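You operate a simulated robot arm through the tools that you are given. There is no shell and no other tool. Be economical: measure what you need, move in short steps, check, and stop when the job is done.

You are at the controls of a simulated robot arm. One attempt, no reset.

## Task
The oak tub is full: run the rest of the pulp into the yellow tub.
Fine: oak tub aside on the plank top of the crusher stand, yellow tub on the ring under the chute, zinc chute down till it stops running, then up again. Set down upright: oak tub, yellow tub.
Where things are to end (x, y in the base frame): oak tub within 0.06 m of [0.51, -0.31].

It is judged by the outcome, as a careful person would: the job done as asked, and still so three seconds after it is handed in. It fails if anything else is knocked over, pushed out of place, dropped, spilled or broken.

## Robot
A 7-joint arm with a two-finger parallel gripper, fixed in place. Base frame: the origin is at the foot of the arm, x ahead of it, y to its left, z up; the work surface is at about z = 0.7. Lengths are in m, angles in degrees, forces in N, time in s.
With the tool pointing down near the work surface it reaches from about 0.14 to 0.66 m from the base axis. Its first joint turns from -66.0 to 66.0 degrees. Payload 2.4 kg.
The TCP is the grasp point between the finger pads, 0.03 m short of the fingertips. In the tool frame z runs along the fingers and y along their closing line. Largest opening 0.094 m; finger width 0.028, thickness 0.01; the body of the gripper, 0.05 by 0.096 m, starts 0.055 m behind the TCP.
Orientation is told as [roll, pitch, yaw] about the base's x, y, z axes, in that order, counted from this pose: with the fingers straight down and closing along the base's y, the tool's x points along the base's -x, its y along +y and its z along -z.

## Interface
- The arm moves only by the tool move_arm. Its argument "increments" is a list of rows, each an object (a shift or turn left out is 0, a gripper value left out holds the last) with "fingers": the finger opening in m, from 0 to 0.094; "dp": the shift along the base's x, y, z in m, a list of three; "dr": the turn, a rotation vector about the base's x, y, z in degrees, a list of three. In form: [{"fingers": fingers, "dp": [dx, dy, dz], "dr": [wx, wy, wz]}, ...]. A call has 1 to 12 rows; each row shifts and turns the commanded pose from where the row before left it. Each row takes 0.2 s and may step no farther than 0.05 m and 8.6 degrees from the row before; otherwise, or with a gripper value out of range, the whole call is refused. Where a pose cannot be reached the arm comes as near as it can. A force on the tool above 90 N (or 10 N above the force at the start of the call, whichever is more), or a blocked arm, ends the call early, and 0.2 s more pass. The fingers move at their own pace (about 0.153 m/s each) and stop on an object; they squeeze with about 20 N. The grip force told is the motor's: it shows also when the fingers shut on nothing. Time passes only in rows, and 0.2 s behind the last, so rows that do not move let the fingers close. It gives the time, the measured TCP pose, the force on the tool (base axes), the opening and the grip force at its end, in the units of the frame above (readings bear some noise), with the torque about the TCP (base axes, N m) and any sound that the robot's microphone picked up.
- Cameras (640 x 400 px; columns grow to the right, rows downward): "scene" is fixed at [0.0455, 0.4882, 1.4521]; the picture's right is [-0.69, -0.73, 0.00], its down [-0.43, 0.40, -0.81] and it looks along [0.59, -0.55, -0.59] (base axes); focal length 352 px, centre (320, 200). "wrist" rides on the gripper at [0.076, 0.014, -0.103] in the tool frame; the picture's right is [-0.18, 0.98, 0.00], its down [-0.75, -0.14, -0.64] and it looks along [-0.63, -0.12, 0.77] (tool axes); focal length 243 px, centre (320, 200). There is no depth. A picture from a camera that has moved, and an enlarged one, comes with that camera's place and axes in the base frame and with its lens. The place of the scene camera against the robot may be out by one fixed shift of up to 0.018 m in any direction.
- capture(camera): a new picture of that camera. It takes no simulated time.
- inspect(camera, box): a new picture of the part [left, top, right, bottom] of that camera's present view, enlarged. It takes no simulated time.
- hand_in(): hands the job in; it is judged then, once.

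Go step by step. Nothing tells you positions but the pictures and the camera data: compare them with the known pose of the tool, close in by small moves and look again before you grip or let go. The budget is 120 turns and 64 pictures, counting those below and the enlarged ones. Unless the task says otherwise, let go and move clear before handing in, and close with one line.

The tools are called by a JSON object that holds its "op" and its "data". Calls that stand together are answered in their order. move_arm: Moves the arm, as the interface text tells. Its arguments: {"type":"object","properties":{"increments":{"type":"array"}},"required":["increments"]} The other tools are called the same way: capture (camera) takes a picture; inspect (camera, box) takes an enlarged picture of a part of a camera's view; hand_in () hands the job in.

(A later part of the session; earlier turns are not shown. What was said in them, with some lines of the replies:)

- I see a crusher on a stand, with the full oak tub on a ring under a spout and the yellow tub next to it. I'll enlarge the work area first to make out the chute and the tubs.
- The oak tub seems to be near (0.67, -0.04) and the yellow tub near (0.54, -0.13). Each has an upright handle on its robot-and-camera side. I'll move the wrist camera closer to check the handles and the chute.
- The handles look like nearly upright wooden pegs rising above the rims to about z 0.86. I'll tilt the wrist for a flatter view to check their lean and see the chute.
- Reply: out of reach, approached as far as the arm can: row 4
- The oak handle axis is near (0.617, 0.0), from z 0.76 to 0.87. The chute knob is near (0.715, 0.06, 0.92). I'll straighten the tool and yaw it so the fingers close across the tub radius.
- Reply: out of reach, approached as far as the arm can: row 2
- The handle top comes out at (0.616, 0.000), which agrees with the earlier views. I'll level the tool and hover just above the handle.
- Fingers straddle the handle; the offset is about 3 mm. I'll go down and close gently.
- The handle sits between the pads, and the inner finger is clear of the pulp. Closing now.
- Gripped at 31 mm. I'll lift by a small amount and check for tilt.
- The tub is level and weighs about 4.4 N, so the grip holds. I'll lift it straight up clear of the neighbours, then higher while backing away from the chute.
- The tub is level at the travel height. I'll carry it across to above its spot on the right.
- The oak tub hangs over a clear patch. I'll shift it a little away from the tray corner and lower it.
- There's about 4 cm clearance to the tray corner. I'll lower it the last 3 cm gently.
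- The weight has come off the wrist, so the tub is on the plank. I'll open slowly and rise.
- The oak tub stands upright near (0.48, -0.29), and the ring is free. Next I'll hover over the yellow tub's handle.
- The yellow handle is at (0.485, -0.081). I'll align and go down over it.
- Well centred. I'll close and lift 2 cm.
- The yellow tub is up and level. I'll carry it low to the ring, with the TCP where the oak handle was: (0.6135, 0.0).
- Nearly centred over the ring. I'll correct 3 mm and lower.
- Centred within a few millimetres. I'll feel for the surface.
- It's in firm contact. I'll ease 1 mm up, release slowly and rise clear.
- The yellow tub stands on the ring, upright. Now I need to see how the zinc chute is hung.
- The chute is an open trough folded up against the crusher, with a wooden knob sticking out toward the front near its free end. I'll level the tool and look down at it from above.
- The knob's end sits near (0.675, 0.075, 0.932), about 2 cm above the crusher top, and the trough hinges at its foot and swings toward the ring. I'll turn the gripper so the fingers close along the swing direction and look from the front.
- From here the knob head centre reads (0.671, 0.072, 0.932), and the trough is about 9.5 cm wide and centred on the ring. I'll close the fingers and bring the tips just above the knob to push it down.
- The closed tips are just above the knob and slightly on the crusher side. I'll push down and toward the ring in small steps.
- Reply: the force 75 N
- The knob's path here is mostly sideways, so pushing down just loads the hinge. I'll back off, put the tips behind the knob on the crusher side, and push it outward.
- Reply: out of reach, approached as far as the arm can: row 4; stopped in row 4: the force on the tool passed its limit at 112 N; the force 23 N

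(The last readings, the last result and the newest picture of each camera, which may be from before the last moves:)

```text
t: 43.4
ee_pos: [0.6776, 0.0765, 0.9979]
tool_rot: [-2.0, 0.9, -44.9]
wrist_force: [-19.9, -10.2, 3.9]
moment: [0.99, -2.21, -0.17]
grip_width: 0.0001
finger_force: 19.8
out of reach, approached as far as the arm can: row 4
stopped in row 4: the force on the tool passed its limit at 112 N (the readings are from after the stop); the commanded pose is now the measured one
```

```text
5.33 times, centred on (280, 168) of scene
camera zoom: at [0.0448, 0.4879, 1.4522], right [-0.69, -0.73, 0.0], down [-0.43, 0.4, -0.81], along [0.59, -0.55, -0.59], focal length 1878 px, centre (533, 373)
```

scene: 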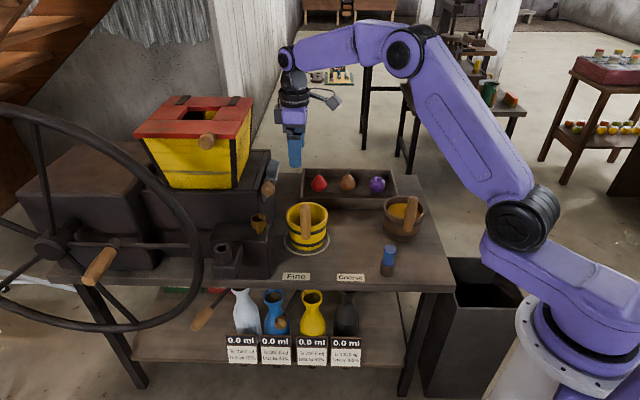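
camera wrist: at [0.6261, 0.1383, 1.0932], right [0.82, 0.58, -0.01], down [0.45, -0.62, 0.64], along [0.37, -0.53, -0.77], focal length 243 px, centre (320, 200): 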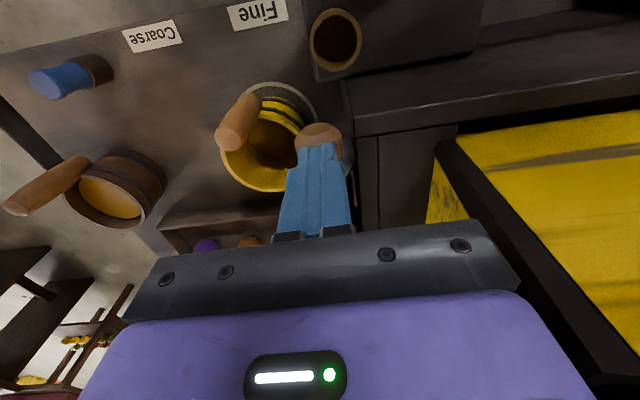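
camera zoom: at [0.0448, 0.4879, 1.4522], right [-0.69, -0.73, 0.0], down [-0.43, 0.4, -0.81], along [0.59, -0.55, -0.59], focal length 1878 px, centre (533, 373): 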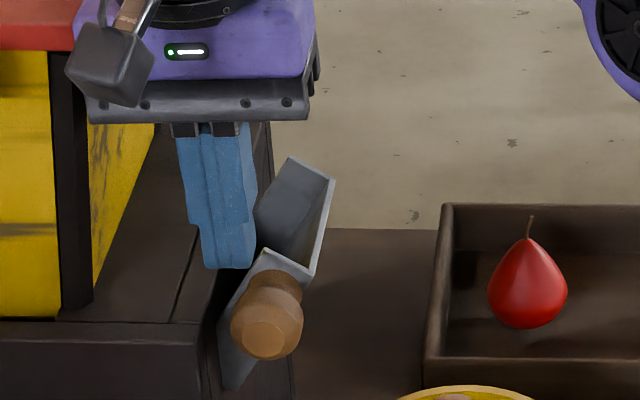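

The gripper body touched the hopper lid on the crusher side; nothing appears displaced, and the chute did rotate a few degrees and stay. I'll back off and tilt the tool so the fingertips reach behind the knob while the body stays clear.

{"op": "move_arm", "data": {"increments": [{"dp": [-0.0062, -0.0065, 0]}, {"dp": [0, 0, 0], "dr": [6.05, -5.8, 0]}, {"dp": [0, 0, 0], "dr": [6.05, -5.8, 0]}, {"dp": [0, 0, 0], "dr": [6.05, -5.8, 0]}, {"dp": [0, 0, 0]}]}}

{"op": "inspect", "data": {"camera": "scene", "box": [200, 100, 360, 200]}}

```text
t: 44.6
ee_pos: [0.6717, 0.0728, 0.9964]
tool_rot: [23.4, 1.1, -44.0]
wrist_force: [0.0, -0.6, -0.8]
moment: [0.01, 0.04, -0.04]
grip_width: 0.0001
finger_force: 20.4
```

```text
4.00 times, centred on (280, 150) of scene
camera zoom: at [0.0455, 0.4882, 1.4521], right [-0.69, -0.73, 0.0], down [-0.43, 0.4, -0.81], along [0.59, -0.55, -0.59], focal length 1408 px, centre (480, 400)
```

zoom: 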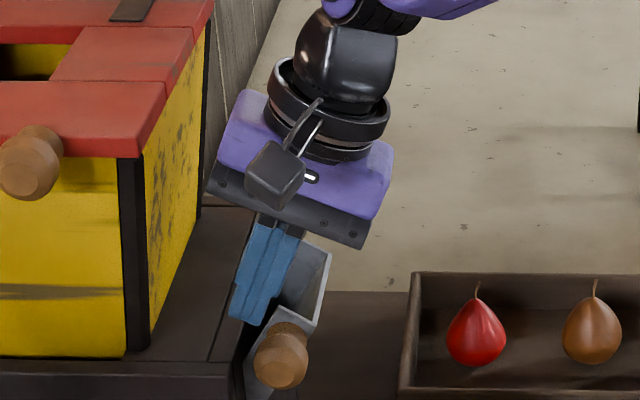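

Now the fingertips lean toward the crusher side. I'll slide them down behind the knob.

{"op": "move_arm", "data": {"increments": [{"dp": [0.006, 0.006, -0.012]}, {"dp": [0.006, 0.006, -0.012]}, {"dp": [0.003, 0.003, -0.01]}, {"dp": [0, 0, 0]}]}}

{"op": "inspect", "data": {"camera": "scene", "box": [220, 130, 340, 205]}}

```text
t: 45.6
ee_pos: [0.6877, 0.0884, 0.9638]
tool_rot: [23.1, 1.1, -44.1]
wrist_force: [-0.9, -0.5, 2.9]
moment: [-0.03, 0.03, 0.0]
grip_width: 0.0
finger_force: 20.2
```

```text
5.33 times, centred on (280, 168) of scene
camera zoom: at [0.0454, 0.4882, 1.4521], right [-0.69, -0.73, 0.0], down [-0.43, 0.4, -0.81], along [0.59, -0.55, -0.59], focal length 1878 px, centre (533, 373)
```

zoom: 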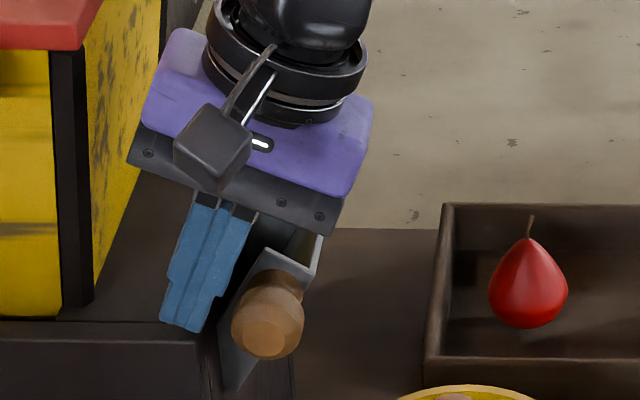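

The tips are behind the knob. I'll push it outward along its arc.

{"op": "move_arm", "data": {"increments": [{"dp": [0, 0, 0.003]}, {"dp": [-0.007, -0.0072, 0]}, {"dp": [-0.007, -0.0072, 0]}, {"dp": [-0.005, -0.005, -0.002]}, {"dp": [-0.005, -0.005, -0.003]}, {"dp": [-0.005, -0.005, -0.004]}, {"dp": [0, 0, 0]}]}}

{"op": "inspect", "data": {"camera": "scene", "box": [220, 130, 340, 205]}}

```text
t: 47.2
ee_pos: [0.6575, 0.0593, 0.9563]
tool_rot: [23.2, 1.2, -44.1]
wrist_force: [0.0, 0.0, 0.0]
moment: [0.0, 0.02, 0.02]
grip_width: 0.0
finger_force: 19.7
```

```text
5.33 times, centred on (280, 168) of scene
camera zoom: at [0.0455, 0.4882, 1.4521], right [-0.69, -0.73, 0.0], down [-0.43, 0.4, -0.81], along [0.59, -0.55, -0.59], focal length 1878 px, centre (533, 373)
```

zoom: 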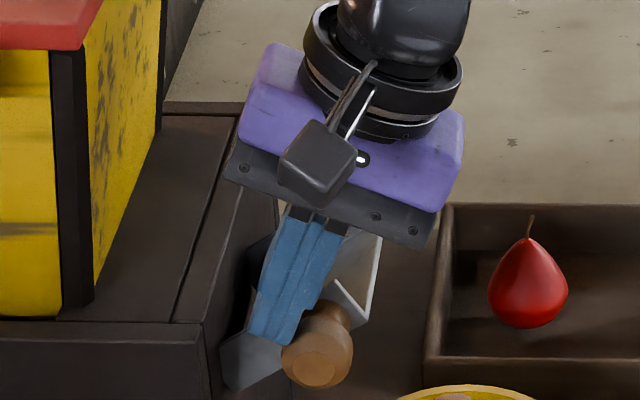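

The chute turns easily this way and is about halfway. I'll rise, straighten the tool and push the knob down from on top for the rest.

{"op": "move_arm", "data": {"increments": [{"dp": [0.004, 0.004, 0.02]}, {"dp": [0, 0, 0.015]}, {"dp": [-0.006, -0.0053, 0], "dr": [-6.0, 5.5, 0]}, {"dp": [-0.006, -0.0053, 0], "dr": [-6.0, 5.5, 0]}, {"dp": [-0.006, -0.0054, 0], "dr": [-6.0, 5.5, 0]}, {"dp": [0, 0, -0.012]}, {"dp": [0, 0, 0]}]}}

{"op": "inspect", "data": {"camera": "scene", "box": [220, 130, 340, 205]}}

```text
t: 48.8
ee_pos: [0.6438, 0.0477, 0.9802]
tool_rot: [-1.1, 0.4, -44.5]
wrist_force: [-0.4, -0.5, -1.0]
moment: [-0.01, -0.03, 0.03]
grip_width: 0.0
finger_force: 19.7
```

```text
5.33 times, centred on (280, 168) of scene
camera zoom: at [0.0455, 0.4882, 1.4521], right [-0.69, -0.73, 0.0], down [-0.43, 0.4, -0.81], along [0.59, -0.55, -0.59], focal length 1878 px, centre (533, 373)
```

zoom: 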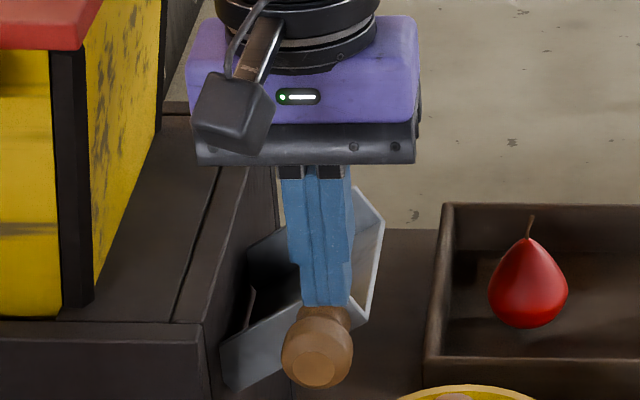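

The tips are centred above the knob. Pushing down with a slight outward drift.

{"op": "move_arm", "data": {"increments": [{"dp": [0, 0, -0.012]}, {"dp": [-0.002, -0.002, -0.006]}, {"dp": [-0.002, -0.002, -0.006]}, {"dp": [-0.001, -0.001, -0.006]}, {"dp": [-0.001, -0.001, -0.006]}, {"dp": [0, 0, -0.006]}, {"dp": [0, 0, 0]}]}}

{"op": "inspect", "data": {"camera": "scene", "box": [220, 140, 380, 240]}}

```text
t: 50.4
ee_pos: [0.6308, 0.0328, 0.9374]
tool_rot: [-2.4, 1.1, -44.9]
wrist_force: [-45.8, -27.9, 25.0]
moment: [-0.83, 1.11, -0.28]
grip_width: 0.0
finger_force: 20.2
```

```text
4.00 times, centred on (300, 190) of scene
camera zoom: at [0.0438, 0.4875, 1.4524], right [-0.69, -0.73, 0.0], down [-0.43, 0.41, -0.81], along [0.59, -0.55, -0.59], focal length 1408 px, centre (400, 240)
```

zoom: 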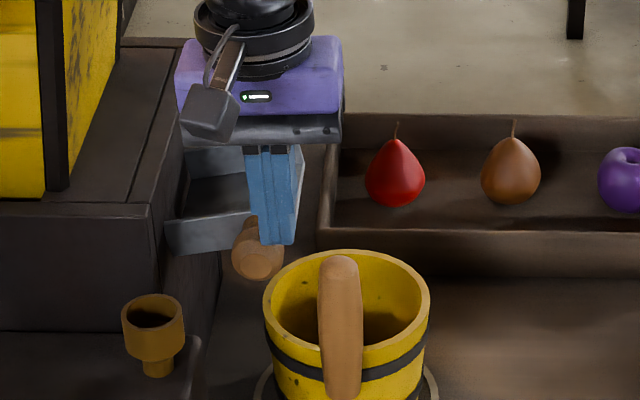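

The tips slipped off to the ring side once the chute came level. I'll lift, recentre over the knob at about (0.648, 0.052), and push on down.

{"op": "move_arm", "data": {"increments": [{"dp": [-0.003, -0.003, 0.015]}, {"dp": [0, 0, 0.02]}, {"dp": [0.007, 0.007, 0]}, {"dp": [0.007, 0.007, 0]}, {"dp": [0, 0, -0.015]}, {"dp": [0, 0, 0]}]}}

{"op": "inspect", "data": {"camera": "scene", "box": [220, 140, 380, 240]}}

```text
t: 51.8
ee_pos: [0.6477, 0.0529, 0.958]
tool_rot: [-1.2, 0.5, -44.4]
wrist_force: [-0.8, -0.5, 0.7]
moment: [0.0, -0.02, -0.02]
grip_width: 0.0
finger_force: 20.2
```

```text
4.00 times, centred on (300, 190) of scene
camera zoom: at [0.0455, 0.4882, 1.4521], right [-0.69, -0.73, 0.0], down [-0.43, 0.4, -0.81], along [0.59, -0.55, -0.59], focal length 1408 px, centre (400, 240)
```

zoom: 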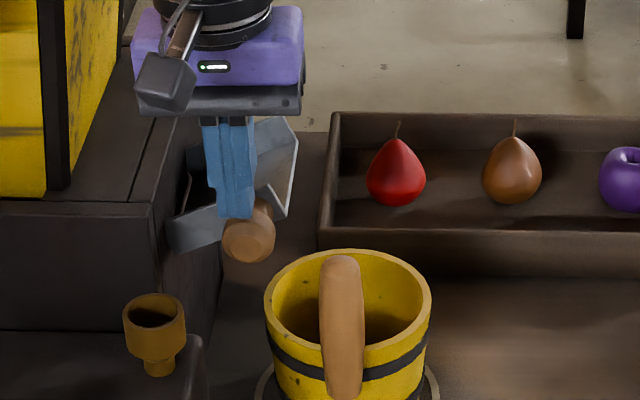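

The tips are slightly behind the knob's top centre, which is a good line of push. Straight down now.

{"op": "move_arm", "data": {"increments": [{"dp": [0, 0, -0.01]}, {"dp": [-0.001, -0.001, -0.007]}, {"dp": [-0.001, -0.001, -0.007]}, {"dp": [0, 0, -0.007]}, {"dp": [0, 0, -0.007]}, {"dp": [0, 0, -0.005]}, {"dp": [0, 0, 0]}]}}

{"op": "inspect", "data": {"camera": "scene", "box": [220, 140, 380, 240]}}

```text
t: 53.4
ee_pos: [0.6452, 0.0504, 0.9147]
tool_rot: [-1.2, 0.5, -44.4]
wrist_force: [0.1, 0.3, 0.1]
moment: [-0.05, -0.02, 0.02]
grip_width: 0.0001
finger_force: 20.3
```

```text
4.00 times, centred on (300, 190) of scene
camera zoom: at [0.0455, 0.4882, 1.4521], right [-0.69, -0.73, 0.0], down [-0.43, 0.4, -0.81], along [0.59, -0.55, -0.59], focal length 1408 px, centre (400, 240)
```

zoom: 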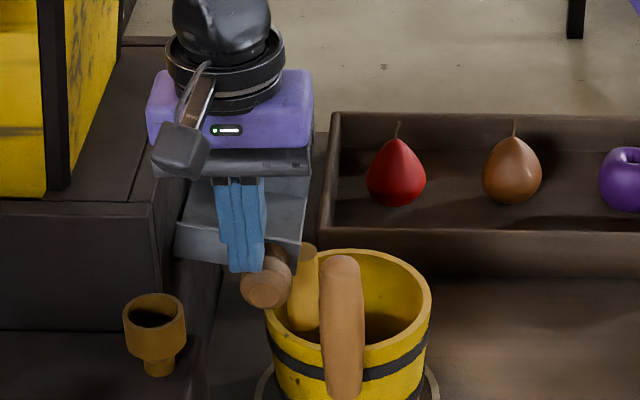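

Pulp is running from the chute into the yellow tub. I'll nudge down a little further to find the stop, then wait.

{"op": "move_arm", "data": {"increments": [{"dp": [0, 0, -0.005]}, {"dp": [0, 0, -0.005]}, {"dp": [0, 0, 0]}]}}

{"op": "inspect", "data": {"camera": "scene", "box": [220, 140, 380, 240]}}

```text
t: 54.2
ee_pos: [0.6453, 0.0496, 0.9036]
tool_rot: [-1.2, 0.5, -44.5]
wrist_force: [0.0, -0.7, 0.7]
moment: [0.02, -0.01, -0.02]
grip_width: 0.0
finger_force: 19.9
```

```text
4.00 times, centred on (300, 190) of scene
camera zoom: at [0.0455, 0.4882, 1.4521], right [-0.69, -0.73, 0.0], down [-0.43, 0.4, -0.81], along [0.59, -0.55, -0.59], focal length 1408 px, centre (400, 240)
```

zoom: 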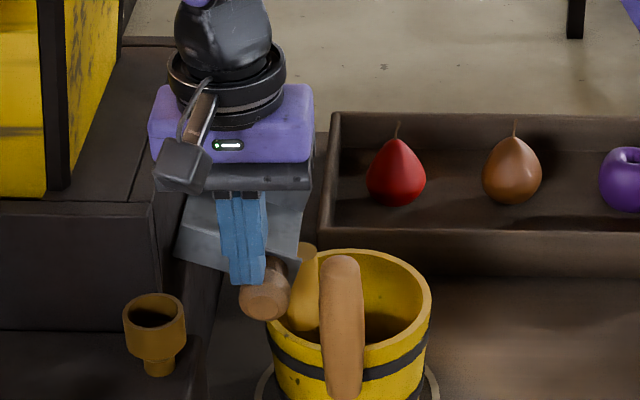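

It runs well inside the tub. I'll hold still and let it run.

{"op": "move_arm", "data": {"increments": [{"dp": [0, 0, 0]}, {"dp": [0, 0, 0]}, {"dp": [0, 0, 0]}, {"dp": [0, 0, 0]}, {"dp": [0, 0, 0]}, {"dp": [0, 0, 0]}, {"dp": [0, 0, 0]}, {"dp": [0, 0, 0]}, {"dp": [0, 0, 0]}, {"dp": [0, 0, 0]}, {"dp": [0, 0, 0]}, {"dp": [0, 0, 0]}]}}

{"op": "inspect", "data": {"camera": "scene", "box": [220, 140, 380, 240]}}

```text
t: 56.8
ee_pos: [0.6462, 0.049, 0.9051]
tool_rot: [-1.3, 0.3, -44.3]
wrist_force: [0.1, -0.3, 0.6]
moment: [0.0, -0.01, 0.02]
grip_width: 0.0
finger_force: 19.7
```

```text
4.00 times, centred on (300, 190) of scene
camera zoom: at [0.0455, 0.4882, 1.4521], right [-0.69, -0.73, 0.0], down [-0.43, 0.4, -0.81], along [0.59, -0.55, -0.59], focal length 1408 px, centre (400, 240)
```

zoom: 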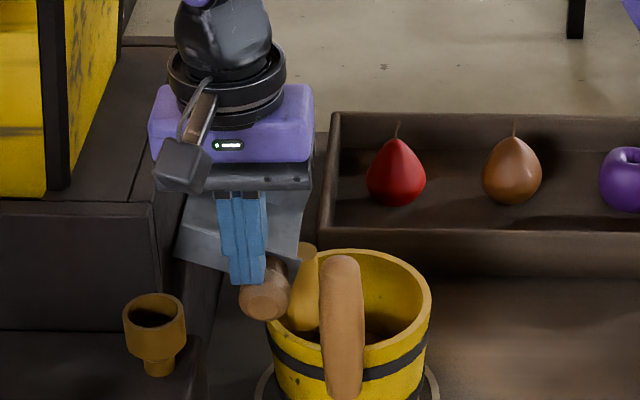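

Still running steadily. I'll wait longer before looking again.

{"op": "move_arm", "data": {"increments": [{"dp": [0, 0, 0]}, {"dp": [0, 0, 0]}, {"dp": [0, 0, 0]}, {"dp": [0, 0, 0]}, {"dp": [0, 0, 0]}, {"dp": [0, 0, 0]}, {"dp": [0, 0, 0]}, {"dp": [0, 0, 0]}, {"dp": [0, 0, 0]}, {"dp": [0, 0, 0]}, {"dp": [0, 0, 0]}, {"dp": [0, 0, 0]}]}}

{"op": "move_arm", "data": {"increments": [{"dp": [0, 0, 0]}, {"dp": [0, 0, 0]}, {"dp": [0, 0, 0]}, {"dp": [0, 0, 0]}, {"dp": [0, 0, 0]}, {"dp": [0, 0, 0]}, {"dp": [0, 0, 0]}, {"dp": [0, 0, 0]}, {"dp": [0, 0, 0]}, {"dp": [0, 0, 0]}, {"dp": [0, 0, 0]}, {"dp": [0, 0, 0]}]}}

{"op": "inspect", "data": {"camera": "scene", "box": [220, 140, 380, 240]}}

```text
t: 59.4
ee_pos: [0.6459, 0.0501, 0.9039]
tool_rot: [-1.3, 0.4, -44.4]
wrist_force: [-0.5, 0.5, 0.6]
moment: [0.0, -0.01, 0.01]
grip_width: 0.0
finger_force: 20.0
```

```text
t: 62.0
ee_pos: [0.6465, 0.0488, 0.9051]
tool_rot: [-1.2, 0.4, -44.4]
wrist_force: [-0.8, 0.5, -0.1]
moment: [0.02, 0.02, 0.0]
grip_width: 0.0
finger_force: 19.7
```

```text
4.00 times, centred on (300, 190) of scene
camera zoom: at [0.0455, 0.4882, 1.4521], right [-0.69, -0.73, 0.0], down [-0.43, 0.4, -0.81], along [0.59, -0.55, -0.59], focal length 1408 px, centre (400, 240)
```

zoom: 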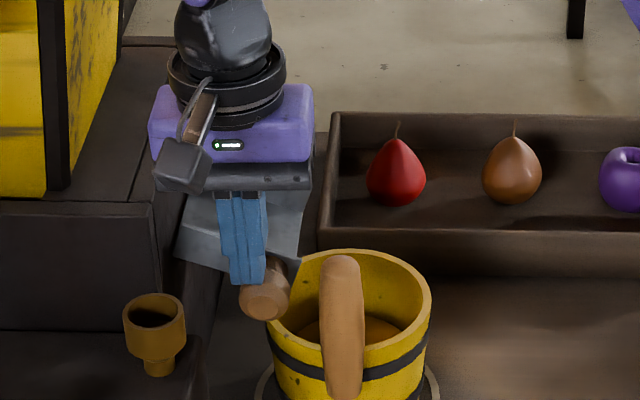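

It has stopped running and the tub is part filled. To raise the chute I'll straddle the knob and lift it back along its arc, so I'll rise and open slightly to check alignment.

{"op": "move_arm", "data": {"increments": [{"dp": [0, 0, 0.01]}, {"dp": [0, 0, 0.012]}, {"fingers": 0.05}, {"fingers": 0.05}, {"fingers": 0.05}]}}

{"op": "inspect", "data": {"camera": "wrist", "box": [220, 60, 420, 260]}}

{"op": "inspect", "data": {"camera": "scene", "box": [240, 150, 336, 210]}}

```text
t: 63.2
ee_pos: [0.6467, 0.0508, 0.9256]
tool_rot: [-1.2, 0.4, -44.3]
wrist_force: [-0.1, 0.1, 0.2]
moment: [0.0, 0.02, 0.02]
grip_width: 0.0503
finger_force: 0.0
```

```text
2.00 times, centred on (320, 160) of wrist
camera zoom: at [0.604, 0.1143, 1.0296], right [0.82, 0.57, -0.02], down [0.45, -0.62, 0.64], along [0.35, -0.53, -0.77], focal length 485 px, centre (320, 280)
```

zoom: 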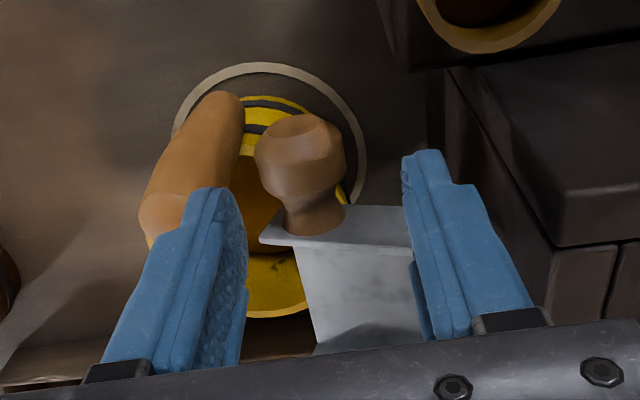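

```text
6.67 times, centred on (288, 180) of scene
camera zoom: at [0.0455, 0.4882, 1.4521], right [-0.69, -0.73, 0.0], down [-0.43, 0.4, -0.81], along [0.59, -0.55, -0.59], focal length 2347 px, centre (533, 333)
```

zoom: 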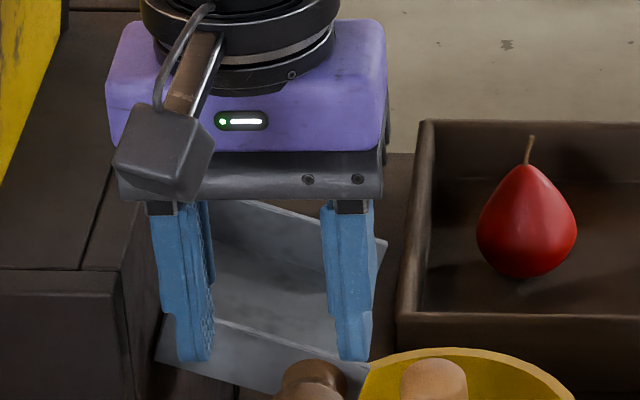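

The knob lies a bit more toward the ring than my centre. The ring-side finger must go in the 19 mm gap between knob and tub handle, so I'll shift 7 mm and descend partway.

{"op": "move_arm", "data": {"increments": [{"dp": [-0.0048, -0.005, 0]}, {"dp": [0, 0, -0.01]}, {"dp": [0, 0, -0.01]}, {"dp": [0, 0, 0]}]}}

{"op": "inspect", "data": {"camera": "scene", "box": [250, 170, 330, 220]}}

```text
t: 64.2
ee_pos: [0.6411, 0.0443, 0.9062]
tool_rot: [-1.2, 0.4, -44.4]
wrist_force: [1.4, -0.1, -0.5]
moment: [0.02, -0.02, 0.01]
grip_width: 0.0499
finger_force: 0.0
```

```text
8.00 times, centred on (290, 195) of scene
camera zoom: at [0.0455, 0.4882, 1.4521], right [-0.69, -0.73, 0.0], down [-0.43, 0.4, -0.81], along [0.59, -0.55, -0.59], focal length 2816 px, centre (560, 240)
```

zoom: 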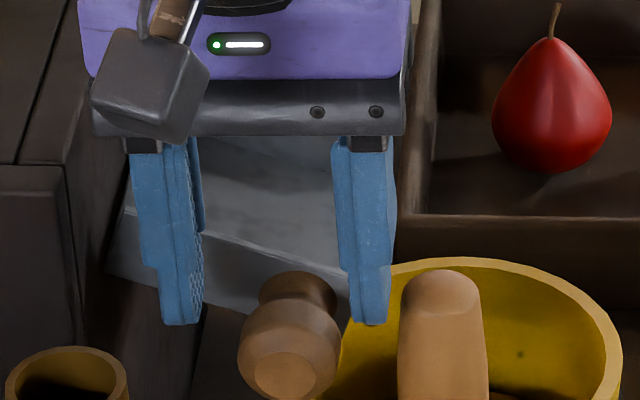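

The finger fits the gap with about 2 mm each side. I'll shift 1.5 mm toward the crusher and keep going down slowly.

{"op": "move_arm", "data": {"increments": [{"dp": [0.001, 0.001, 0]}, {"dp": [0.0003, 0.0003, -0.007]}, {"dp": [0.0003, 0.0003, -0.007]}, {"dp": [0, 0, -0.006]}, {"dp": [0, 0, 0]}]}}

{"op": "inspect", "data": {"camera": "scene", "box": [250, 170, 330, 220]}}

```text
t: 65.4
ee_pos: [0.6436, 0.0461, 0.887]
tool_rot: [-1.2, 0.5, -44.4]
wrist_force: [0.1, -0.2, 0.5]
moment: [0.01, 0.0, -0.06]
grip_width: 0.05
finger_force: 0.0
```

```text
8.00 times, centred on (290, 195) of scene
camera zoom: at [0.0455, 0.4882, 1.4521], right [-0.69, -0.73, 0.0], down [-0.43, 0.4, -0.81], along [0.59, -0.55, -0.59], focal length 2816 px, centre (560, 240)
```

zoom: 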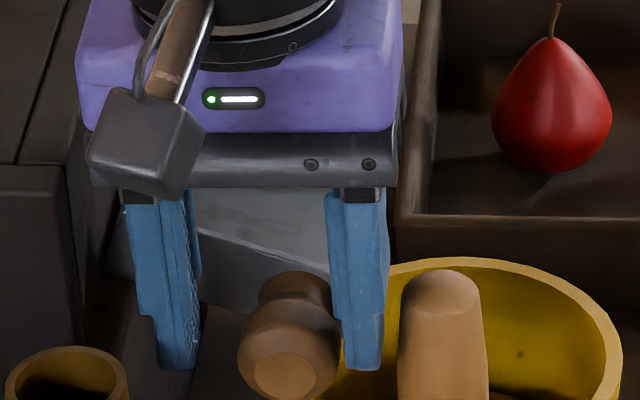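

The finger is cleanly between knob and handle. I'll go down 13 mm more, then close while shifting to keep the grip centred on the knob.

{"op": "move_arm", "data": {"increments": [{"dp": [0, 0, -0.007]}, {"dp": [0, 0, -0.006]}, {"fingers": 0.042}, {"fingers": 0.038, "dp": [-0.0025, -0.0025, 0]}, {"fingers": 0.034, "dp": [-0.002, -0.002, 0]}, {"fingers": 0.0}, {"fingers": 0.0}]}}

{"op": "inspect", "data": {"camera": "scene", "box": [250, 170, 330, 220]}}

```text
t: 67.0
ee_pos: [0.6405, 0.0435, 0.8734]
tool_rot: [-1.0, 0.3, -44.4]
wrist_force: [4.3, 4.2, 1.3]
moment: [0.2, -0.11, -0.5]
grip_width: 0.0321
finger_force: 45.2
```

```text
8.00 times, centred on (290, 195) of scene
camera zoom: at [0.0456, 0.4883, 1.4521], right [-0.69, -0.73, 0.0], down [-0.43, 0.4, -0.81], along [0.59, -0.55, -0.59], focal length 2816 px, centre (560, 240)
```

zoom: 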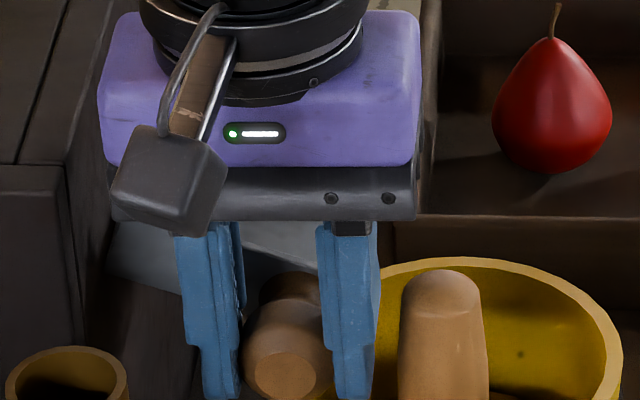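

Gripped on the knob at 32 mm. I'll lift along the estimated arc in small steps and watch the force.

{"op": "move_arm", "data": {"increments": [{"dp": [-0.0028, -0.0029, 0.008]}, {"dp": [-0.002, -0.002, 0.007]}, {"dp": [-0.0007, -0.0007, 0.007]}, {"dp": [-0.0003, -0.0003, 0.006]}, {"dp": [0, 0, 0]}]}}

```text
t: 68.2
ee_pos: [0.6393, 0.0431, 0.9024]
tool_rot: [0.0, -0.4, -44.1]
wrist_force: [46.5, 28.0, -21.5]
moment: [0.01, -0.43, -0.72]
grip_width: 0.0331
finger_force: 44.9
```

The reading shows the real arc is wider, matching my first hinge estimate near (0.543, 0.868). I'll relieve the side load and follow the corrected arc.

{"op": "move_arm", "data": {"increments": [{"dp": [0.0048, 0.005, 0.003]}, {"dp": [0.0021, 0.0022, 0.006]}, {"dp": [0.0023, 0.0024, 0.006]}, {"dp": [0.0021, 0.0022, 0.005]}, {"dp": [0.0022, 0.0023, 0.005]}, {"dp": [0, 0, 0]}]}}

```text
t: 69.6
ee_pos: [0.6448, 0.0469, 0.9248]
tool_rot: [-1.6, 0.6, -44.4]
wrist_force: [4.0, 7.3, -22.7]
moment: [-0.39, 0.73, -0.36]
grip_width: 0.0323
finger_force: 44.9
```

{"op": "inspect", "data": {"camera": "scene", "box": [230, 150, 326, 210]}}

```text
6.67 times, centred on (278, 180) of scene
camera zoom: at [0.0462, 0.4885, 1.452], right [-0.69, -0.73, 0.0], down [-0.43, 0.4, -0.81], along [0.59, -0.55, -0.59], focal length 2347 px, centre (600, 333)
```

zoom: 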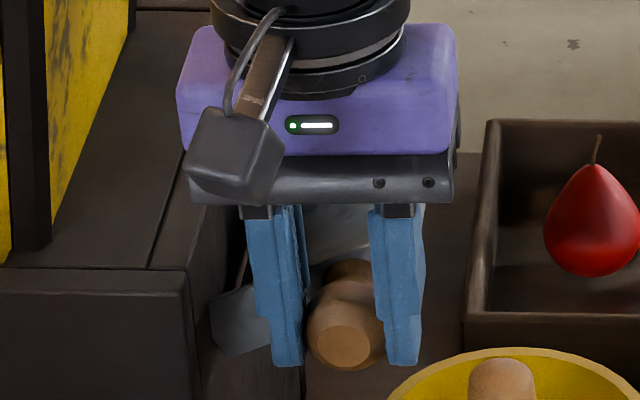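

The chute follows. I'll continue along the arc.

{"op": "move_arm", "data": {"increments": [{"dp": [0.0028, 0.0029, 0.005]}, {"dp": [0.0028, 0.0029, 0.005]}, {"dp": [0.003, 0.0032, 0.004]}, {"dp": [0.0035, 0.0036, 0.004]}, {"dp": [0, 0, 0]}]}}

```text
t: 70.8
ee_pos: [0.6566, 0.059, 0.9467]
tool_rot: [-1.4, 0.4, -44.5]
wrist_force: [-22.4, -10.7, 20.0]
moment: [-0.6, 0.59, -0.76]
grip_width: 0.0328
finger_force: 44.8
```

{"op": "move_arm", "data": {"increments": [{"dp": [0.0025, 0.0026, -0.001]}, {"dp": [0.0028, 0.0029, 0]}, {"dp": [0.0028, 0.0029, 0.001]}, {"dp": [0, 0, 0]}]}}

{"op": "inspect", "data": {"camera": "scene", "box": [220, 130, 340, 205]}}

```text
t: 71.8
ee_pos: [0.6662, 0.0672, 0.9488]
tool_rot: [-1.4, 0.3, -44.8]
wrist_force: [-25.0, -20.9, 45.3]
moment: [-0.75, 0.83, -0.42]
grip_width: 0.0319
finger_force: 44.4
```

```text
5.33 times, centred on (280, 168) of scene
camera zoom: at [0.0438, 0.4876, 1.4524], right [-0.69, -0.73, 0.0], down [-0.43, 0.41, -0.81], along [0.59, -0.55, -0.59], focal length 1878 px, centre (533, 373)
```

zoom: 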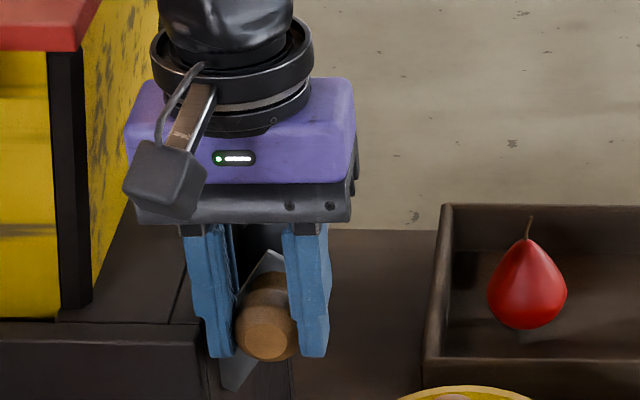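

The chute is almost back; the crusher-side fingertip is resting on the crusher top. I'll ease upward slightly and finish the last few millimetres.

{"op": "move_arm", "data": {"increments": [{"dp": [0, 0, 0.004]}, {"dp": [0.001, 0.001, 0.003]}, {"dp": [0.002, 0.002, 0.001]}, {"dp": [0.002, 0.002, 0]}, {"dp": [0, 0, 0]}]}}

```text
t: 73.0
ee_pos: [0.6702, 0.0721, 0.9523]
tool_rot: [-1.6, 0.6, -44.9]
wrist_force: [-26.5, -21.4, 11.0]
moment: [-0.63, 0.09, -0.96]
grip_width: 0.0321
finger_force: 45.1
```

The knob is back where it started and meets resistance. I'll open a little and lift off.

{"op": "move_arm", "data": {"increments": [{"fingers": 0.038, "dp": [-0.001, -0.001, 0]}, {"fingers": 0.044, "dp": [0, 0, 0.002]}, {"dp": [0, 0, 0.015]}, {"dp": [0, 0, 0.03]}, {"dp": [-0.01, -0.01, 0.03]}, {"dp": [-0.02, -0.02, 0.02]}, {"dp": [-0.03, -0.03, 0.02]}, {"dp": [-0.03, -0.03, 0.01]}, {"dp": [-0.03, -0.02, 0]}, {"dp": [0, 0, 0]}]}}

{"op": "inspect", "data": {"camera": "scene", "box": [200, 120, 440, 270]}}

```text
t: 75.2
ee_pos: [0.5522, -0.0341, 1.0795]
tool_rot: [-1.3, 0.4, -44.4]
wrist_force: [-0.3, -1.2, 0.8]
moment: [0.03, -0.01, 0.01]
grip_width: 0.0442
finger_force: 0.0
```

```text
2.67 times, centred on (320, 195) of scene
camera zoom: at [0.0455, 0.4882, 1.4521], right [-0.69, -0.73, 0.0], down [-0.43, 0.4, -0.81], along [0.59, -0.55, -0.59], focal length 939 px, centre (320, 213)
```

zoom: 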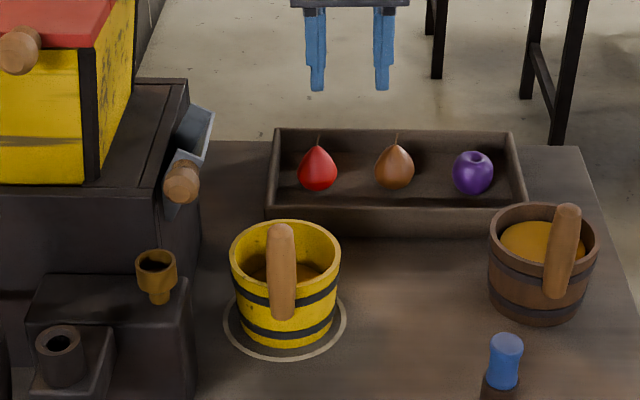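

Everything looks in place: chute up, yellow tub on the ring, oak tub aside. One close look to confirm the chute angle and that nothing is running.

{"op": "inspect", "data": {"camera": "scene", "box": [220, 130, 340, 205]}}

```text
5.33 times, centred on (280, 168) of scene
camera zoom: at [0.0455, 0.4882, 1.4521], right [-0.69, -0.73, 0.0], down [-0.43, 0.4, -0.81], along [0.59, -0.55, -0.59], focal length 1878 px, centre (533, 373)
```

zoom: 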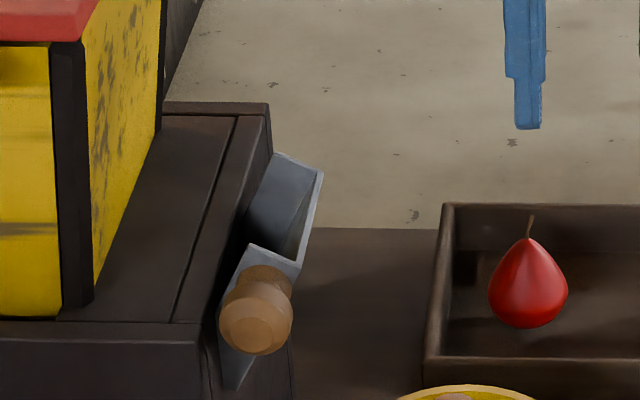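

The chute is back at its original raised angle, both tubs stand upright, and the arm is clear, so I'm handing in.

{"op": "hand_in", "data": {}}

```text
The job is handed in.
```

The rest of the pulp has run into the yellow tub on the ring. The oak tub stands upright on the plank top about 4 cm from its mark, and the zinc chute is back up. While I was working the chute, the gripper knocked the hopper lid once (the arm stopped at 112 N), but nothing looked moved in the pictures.
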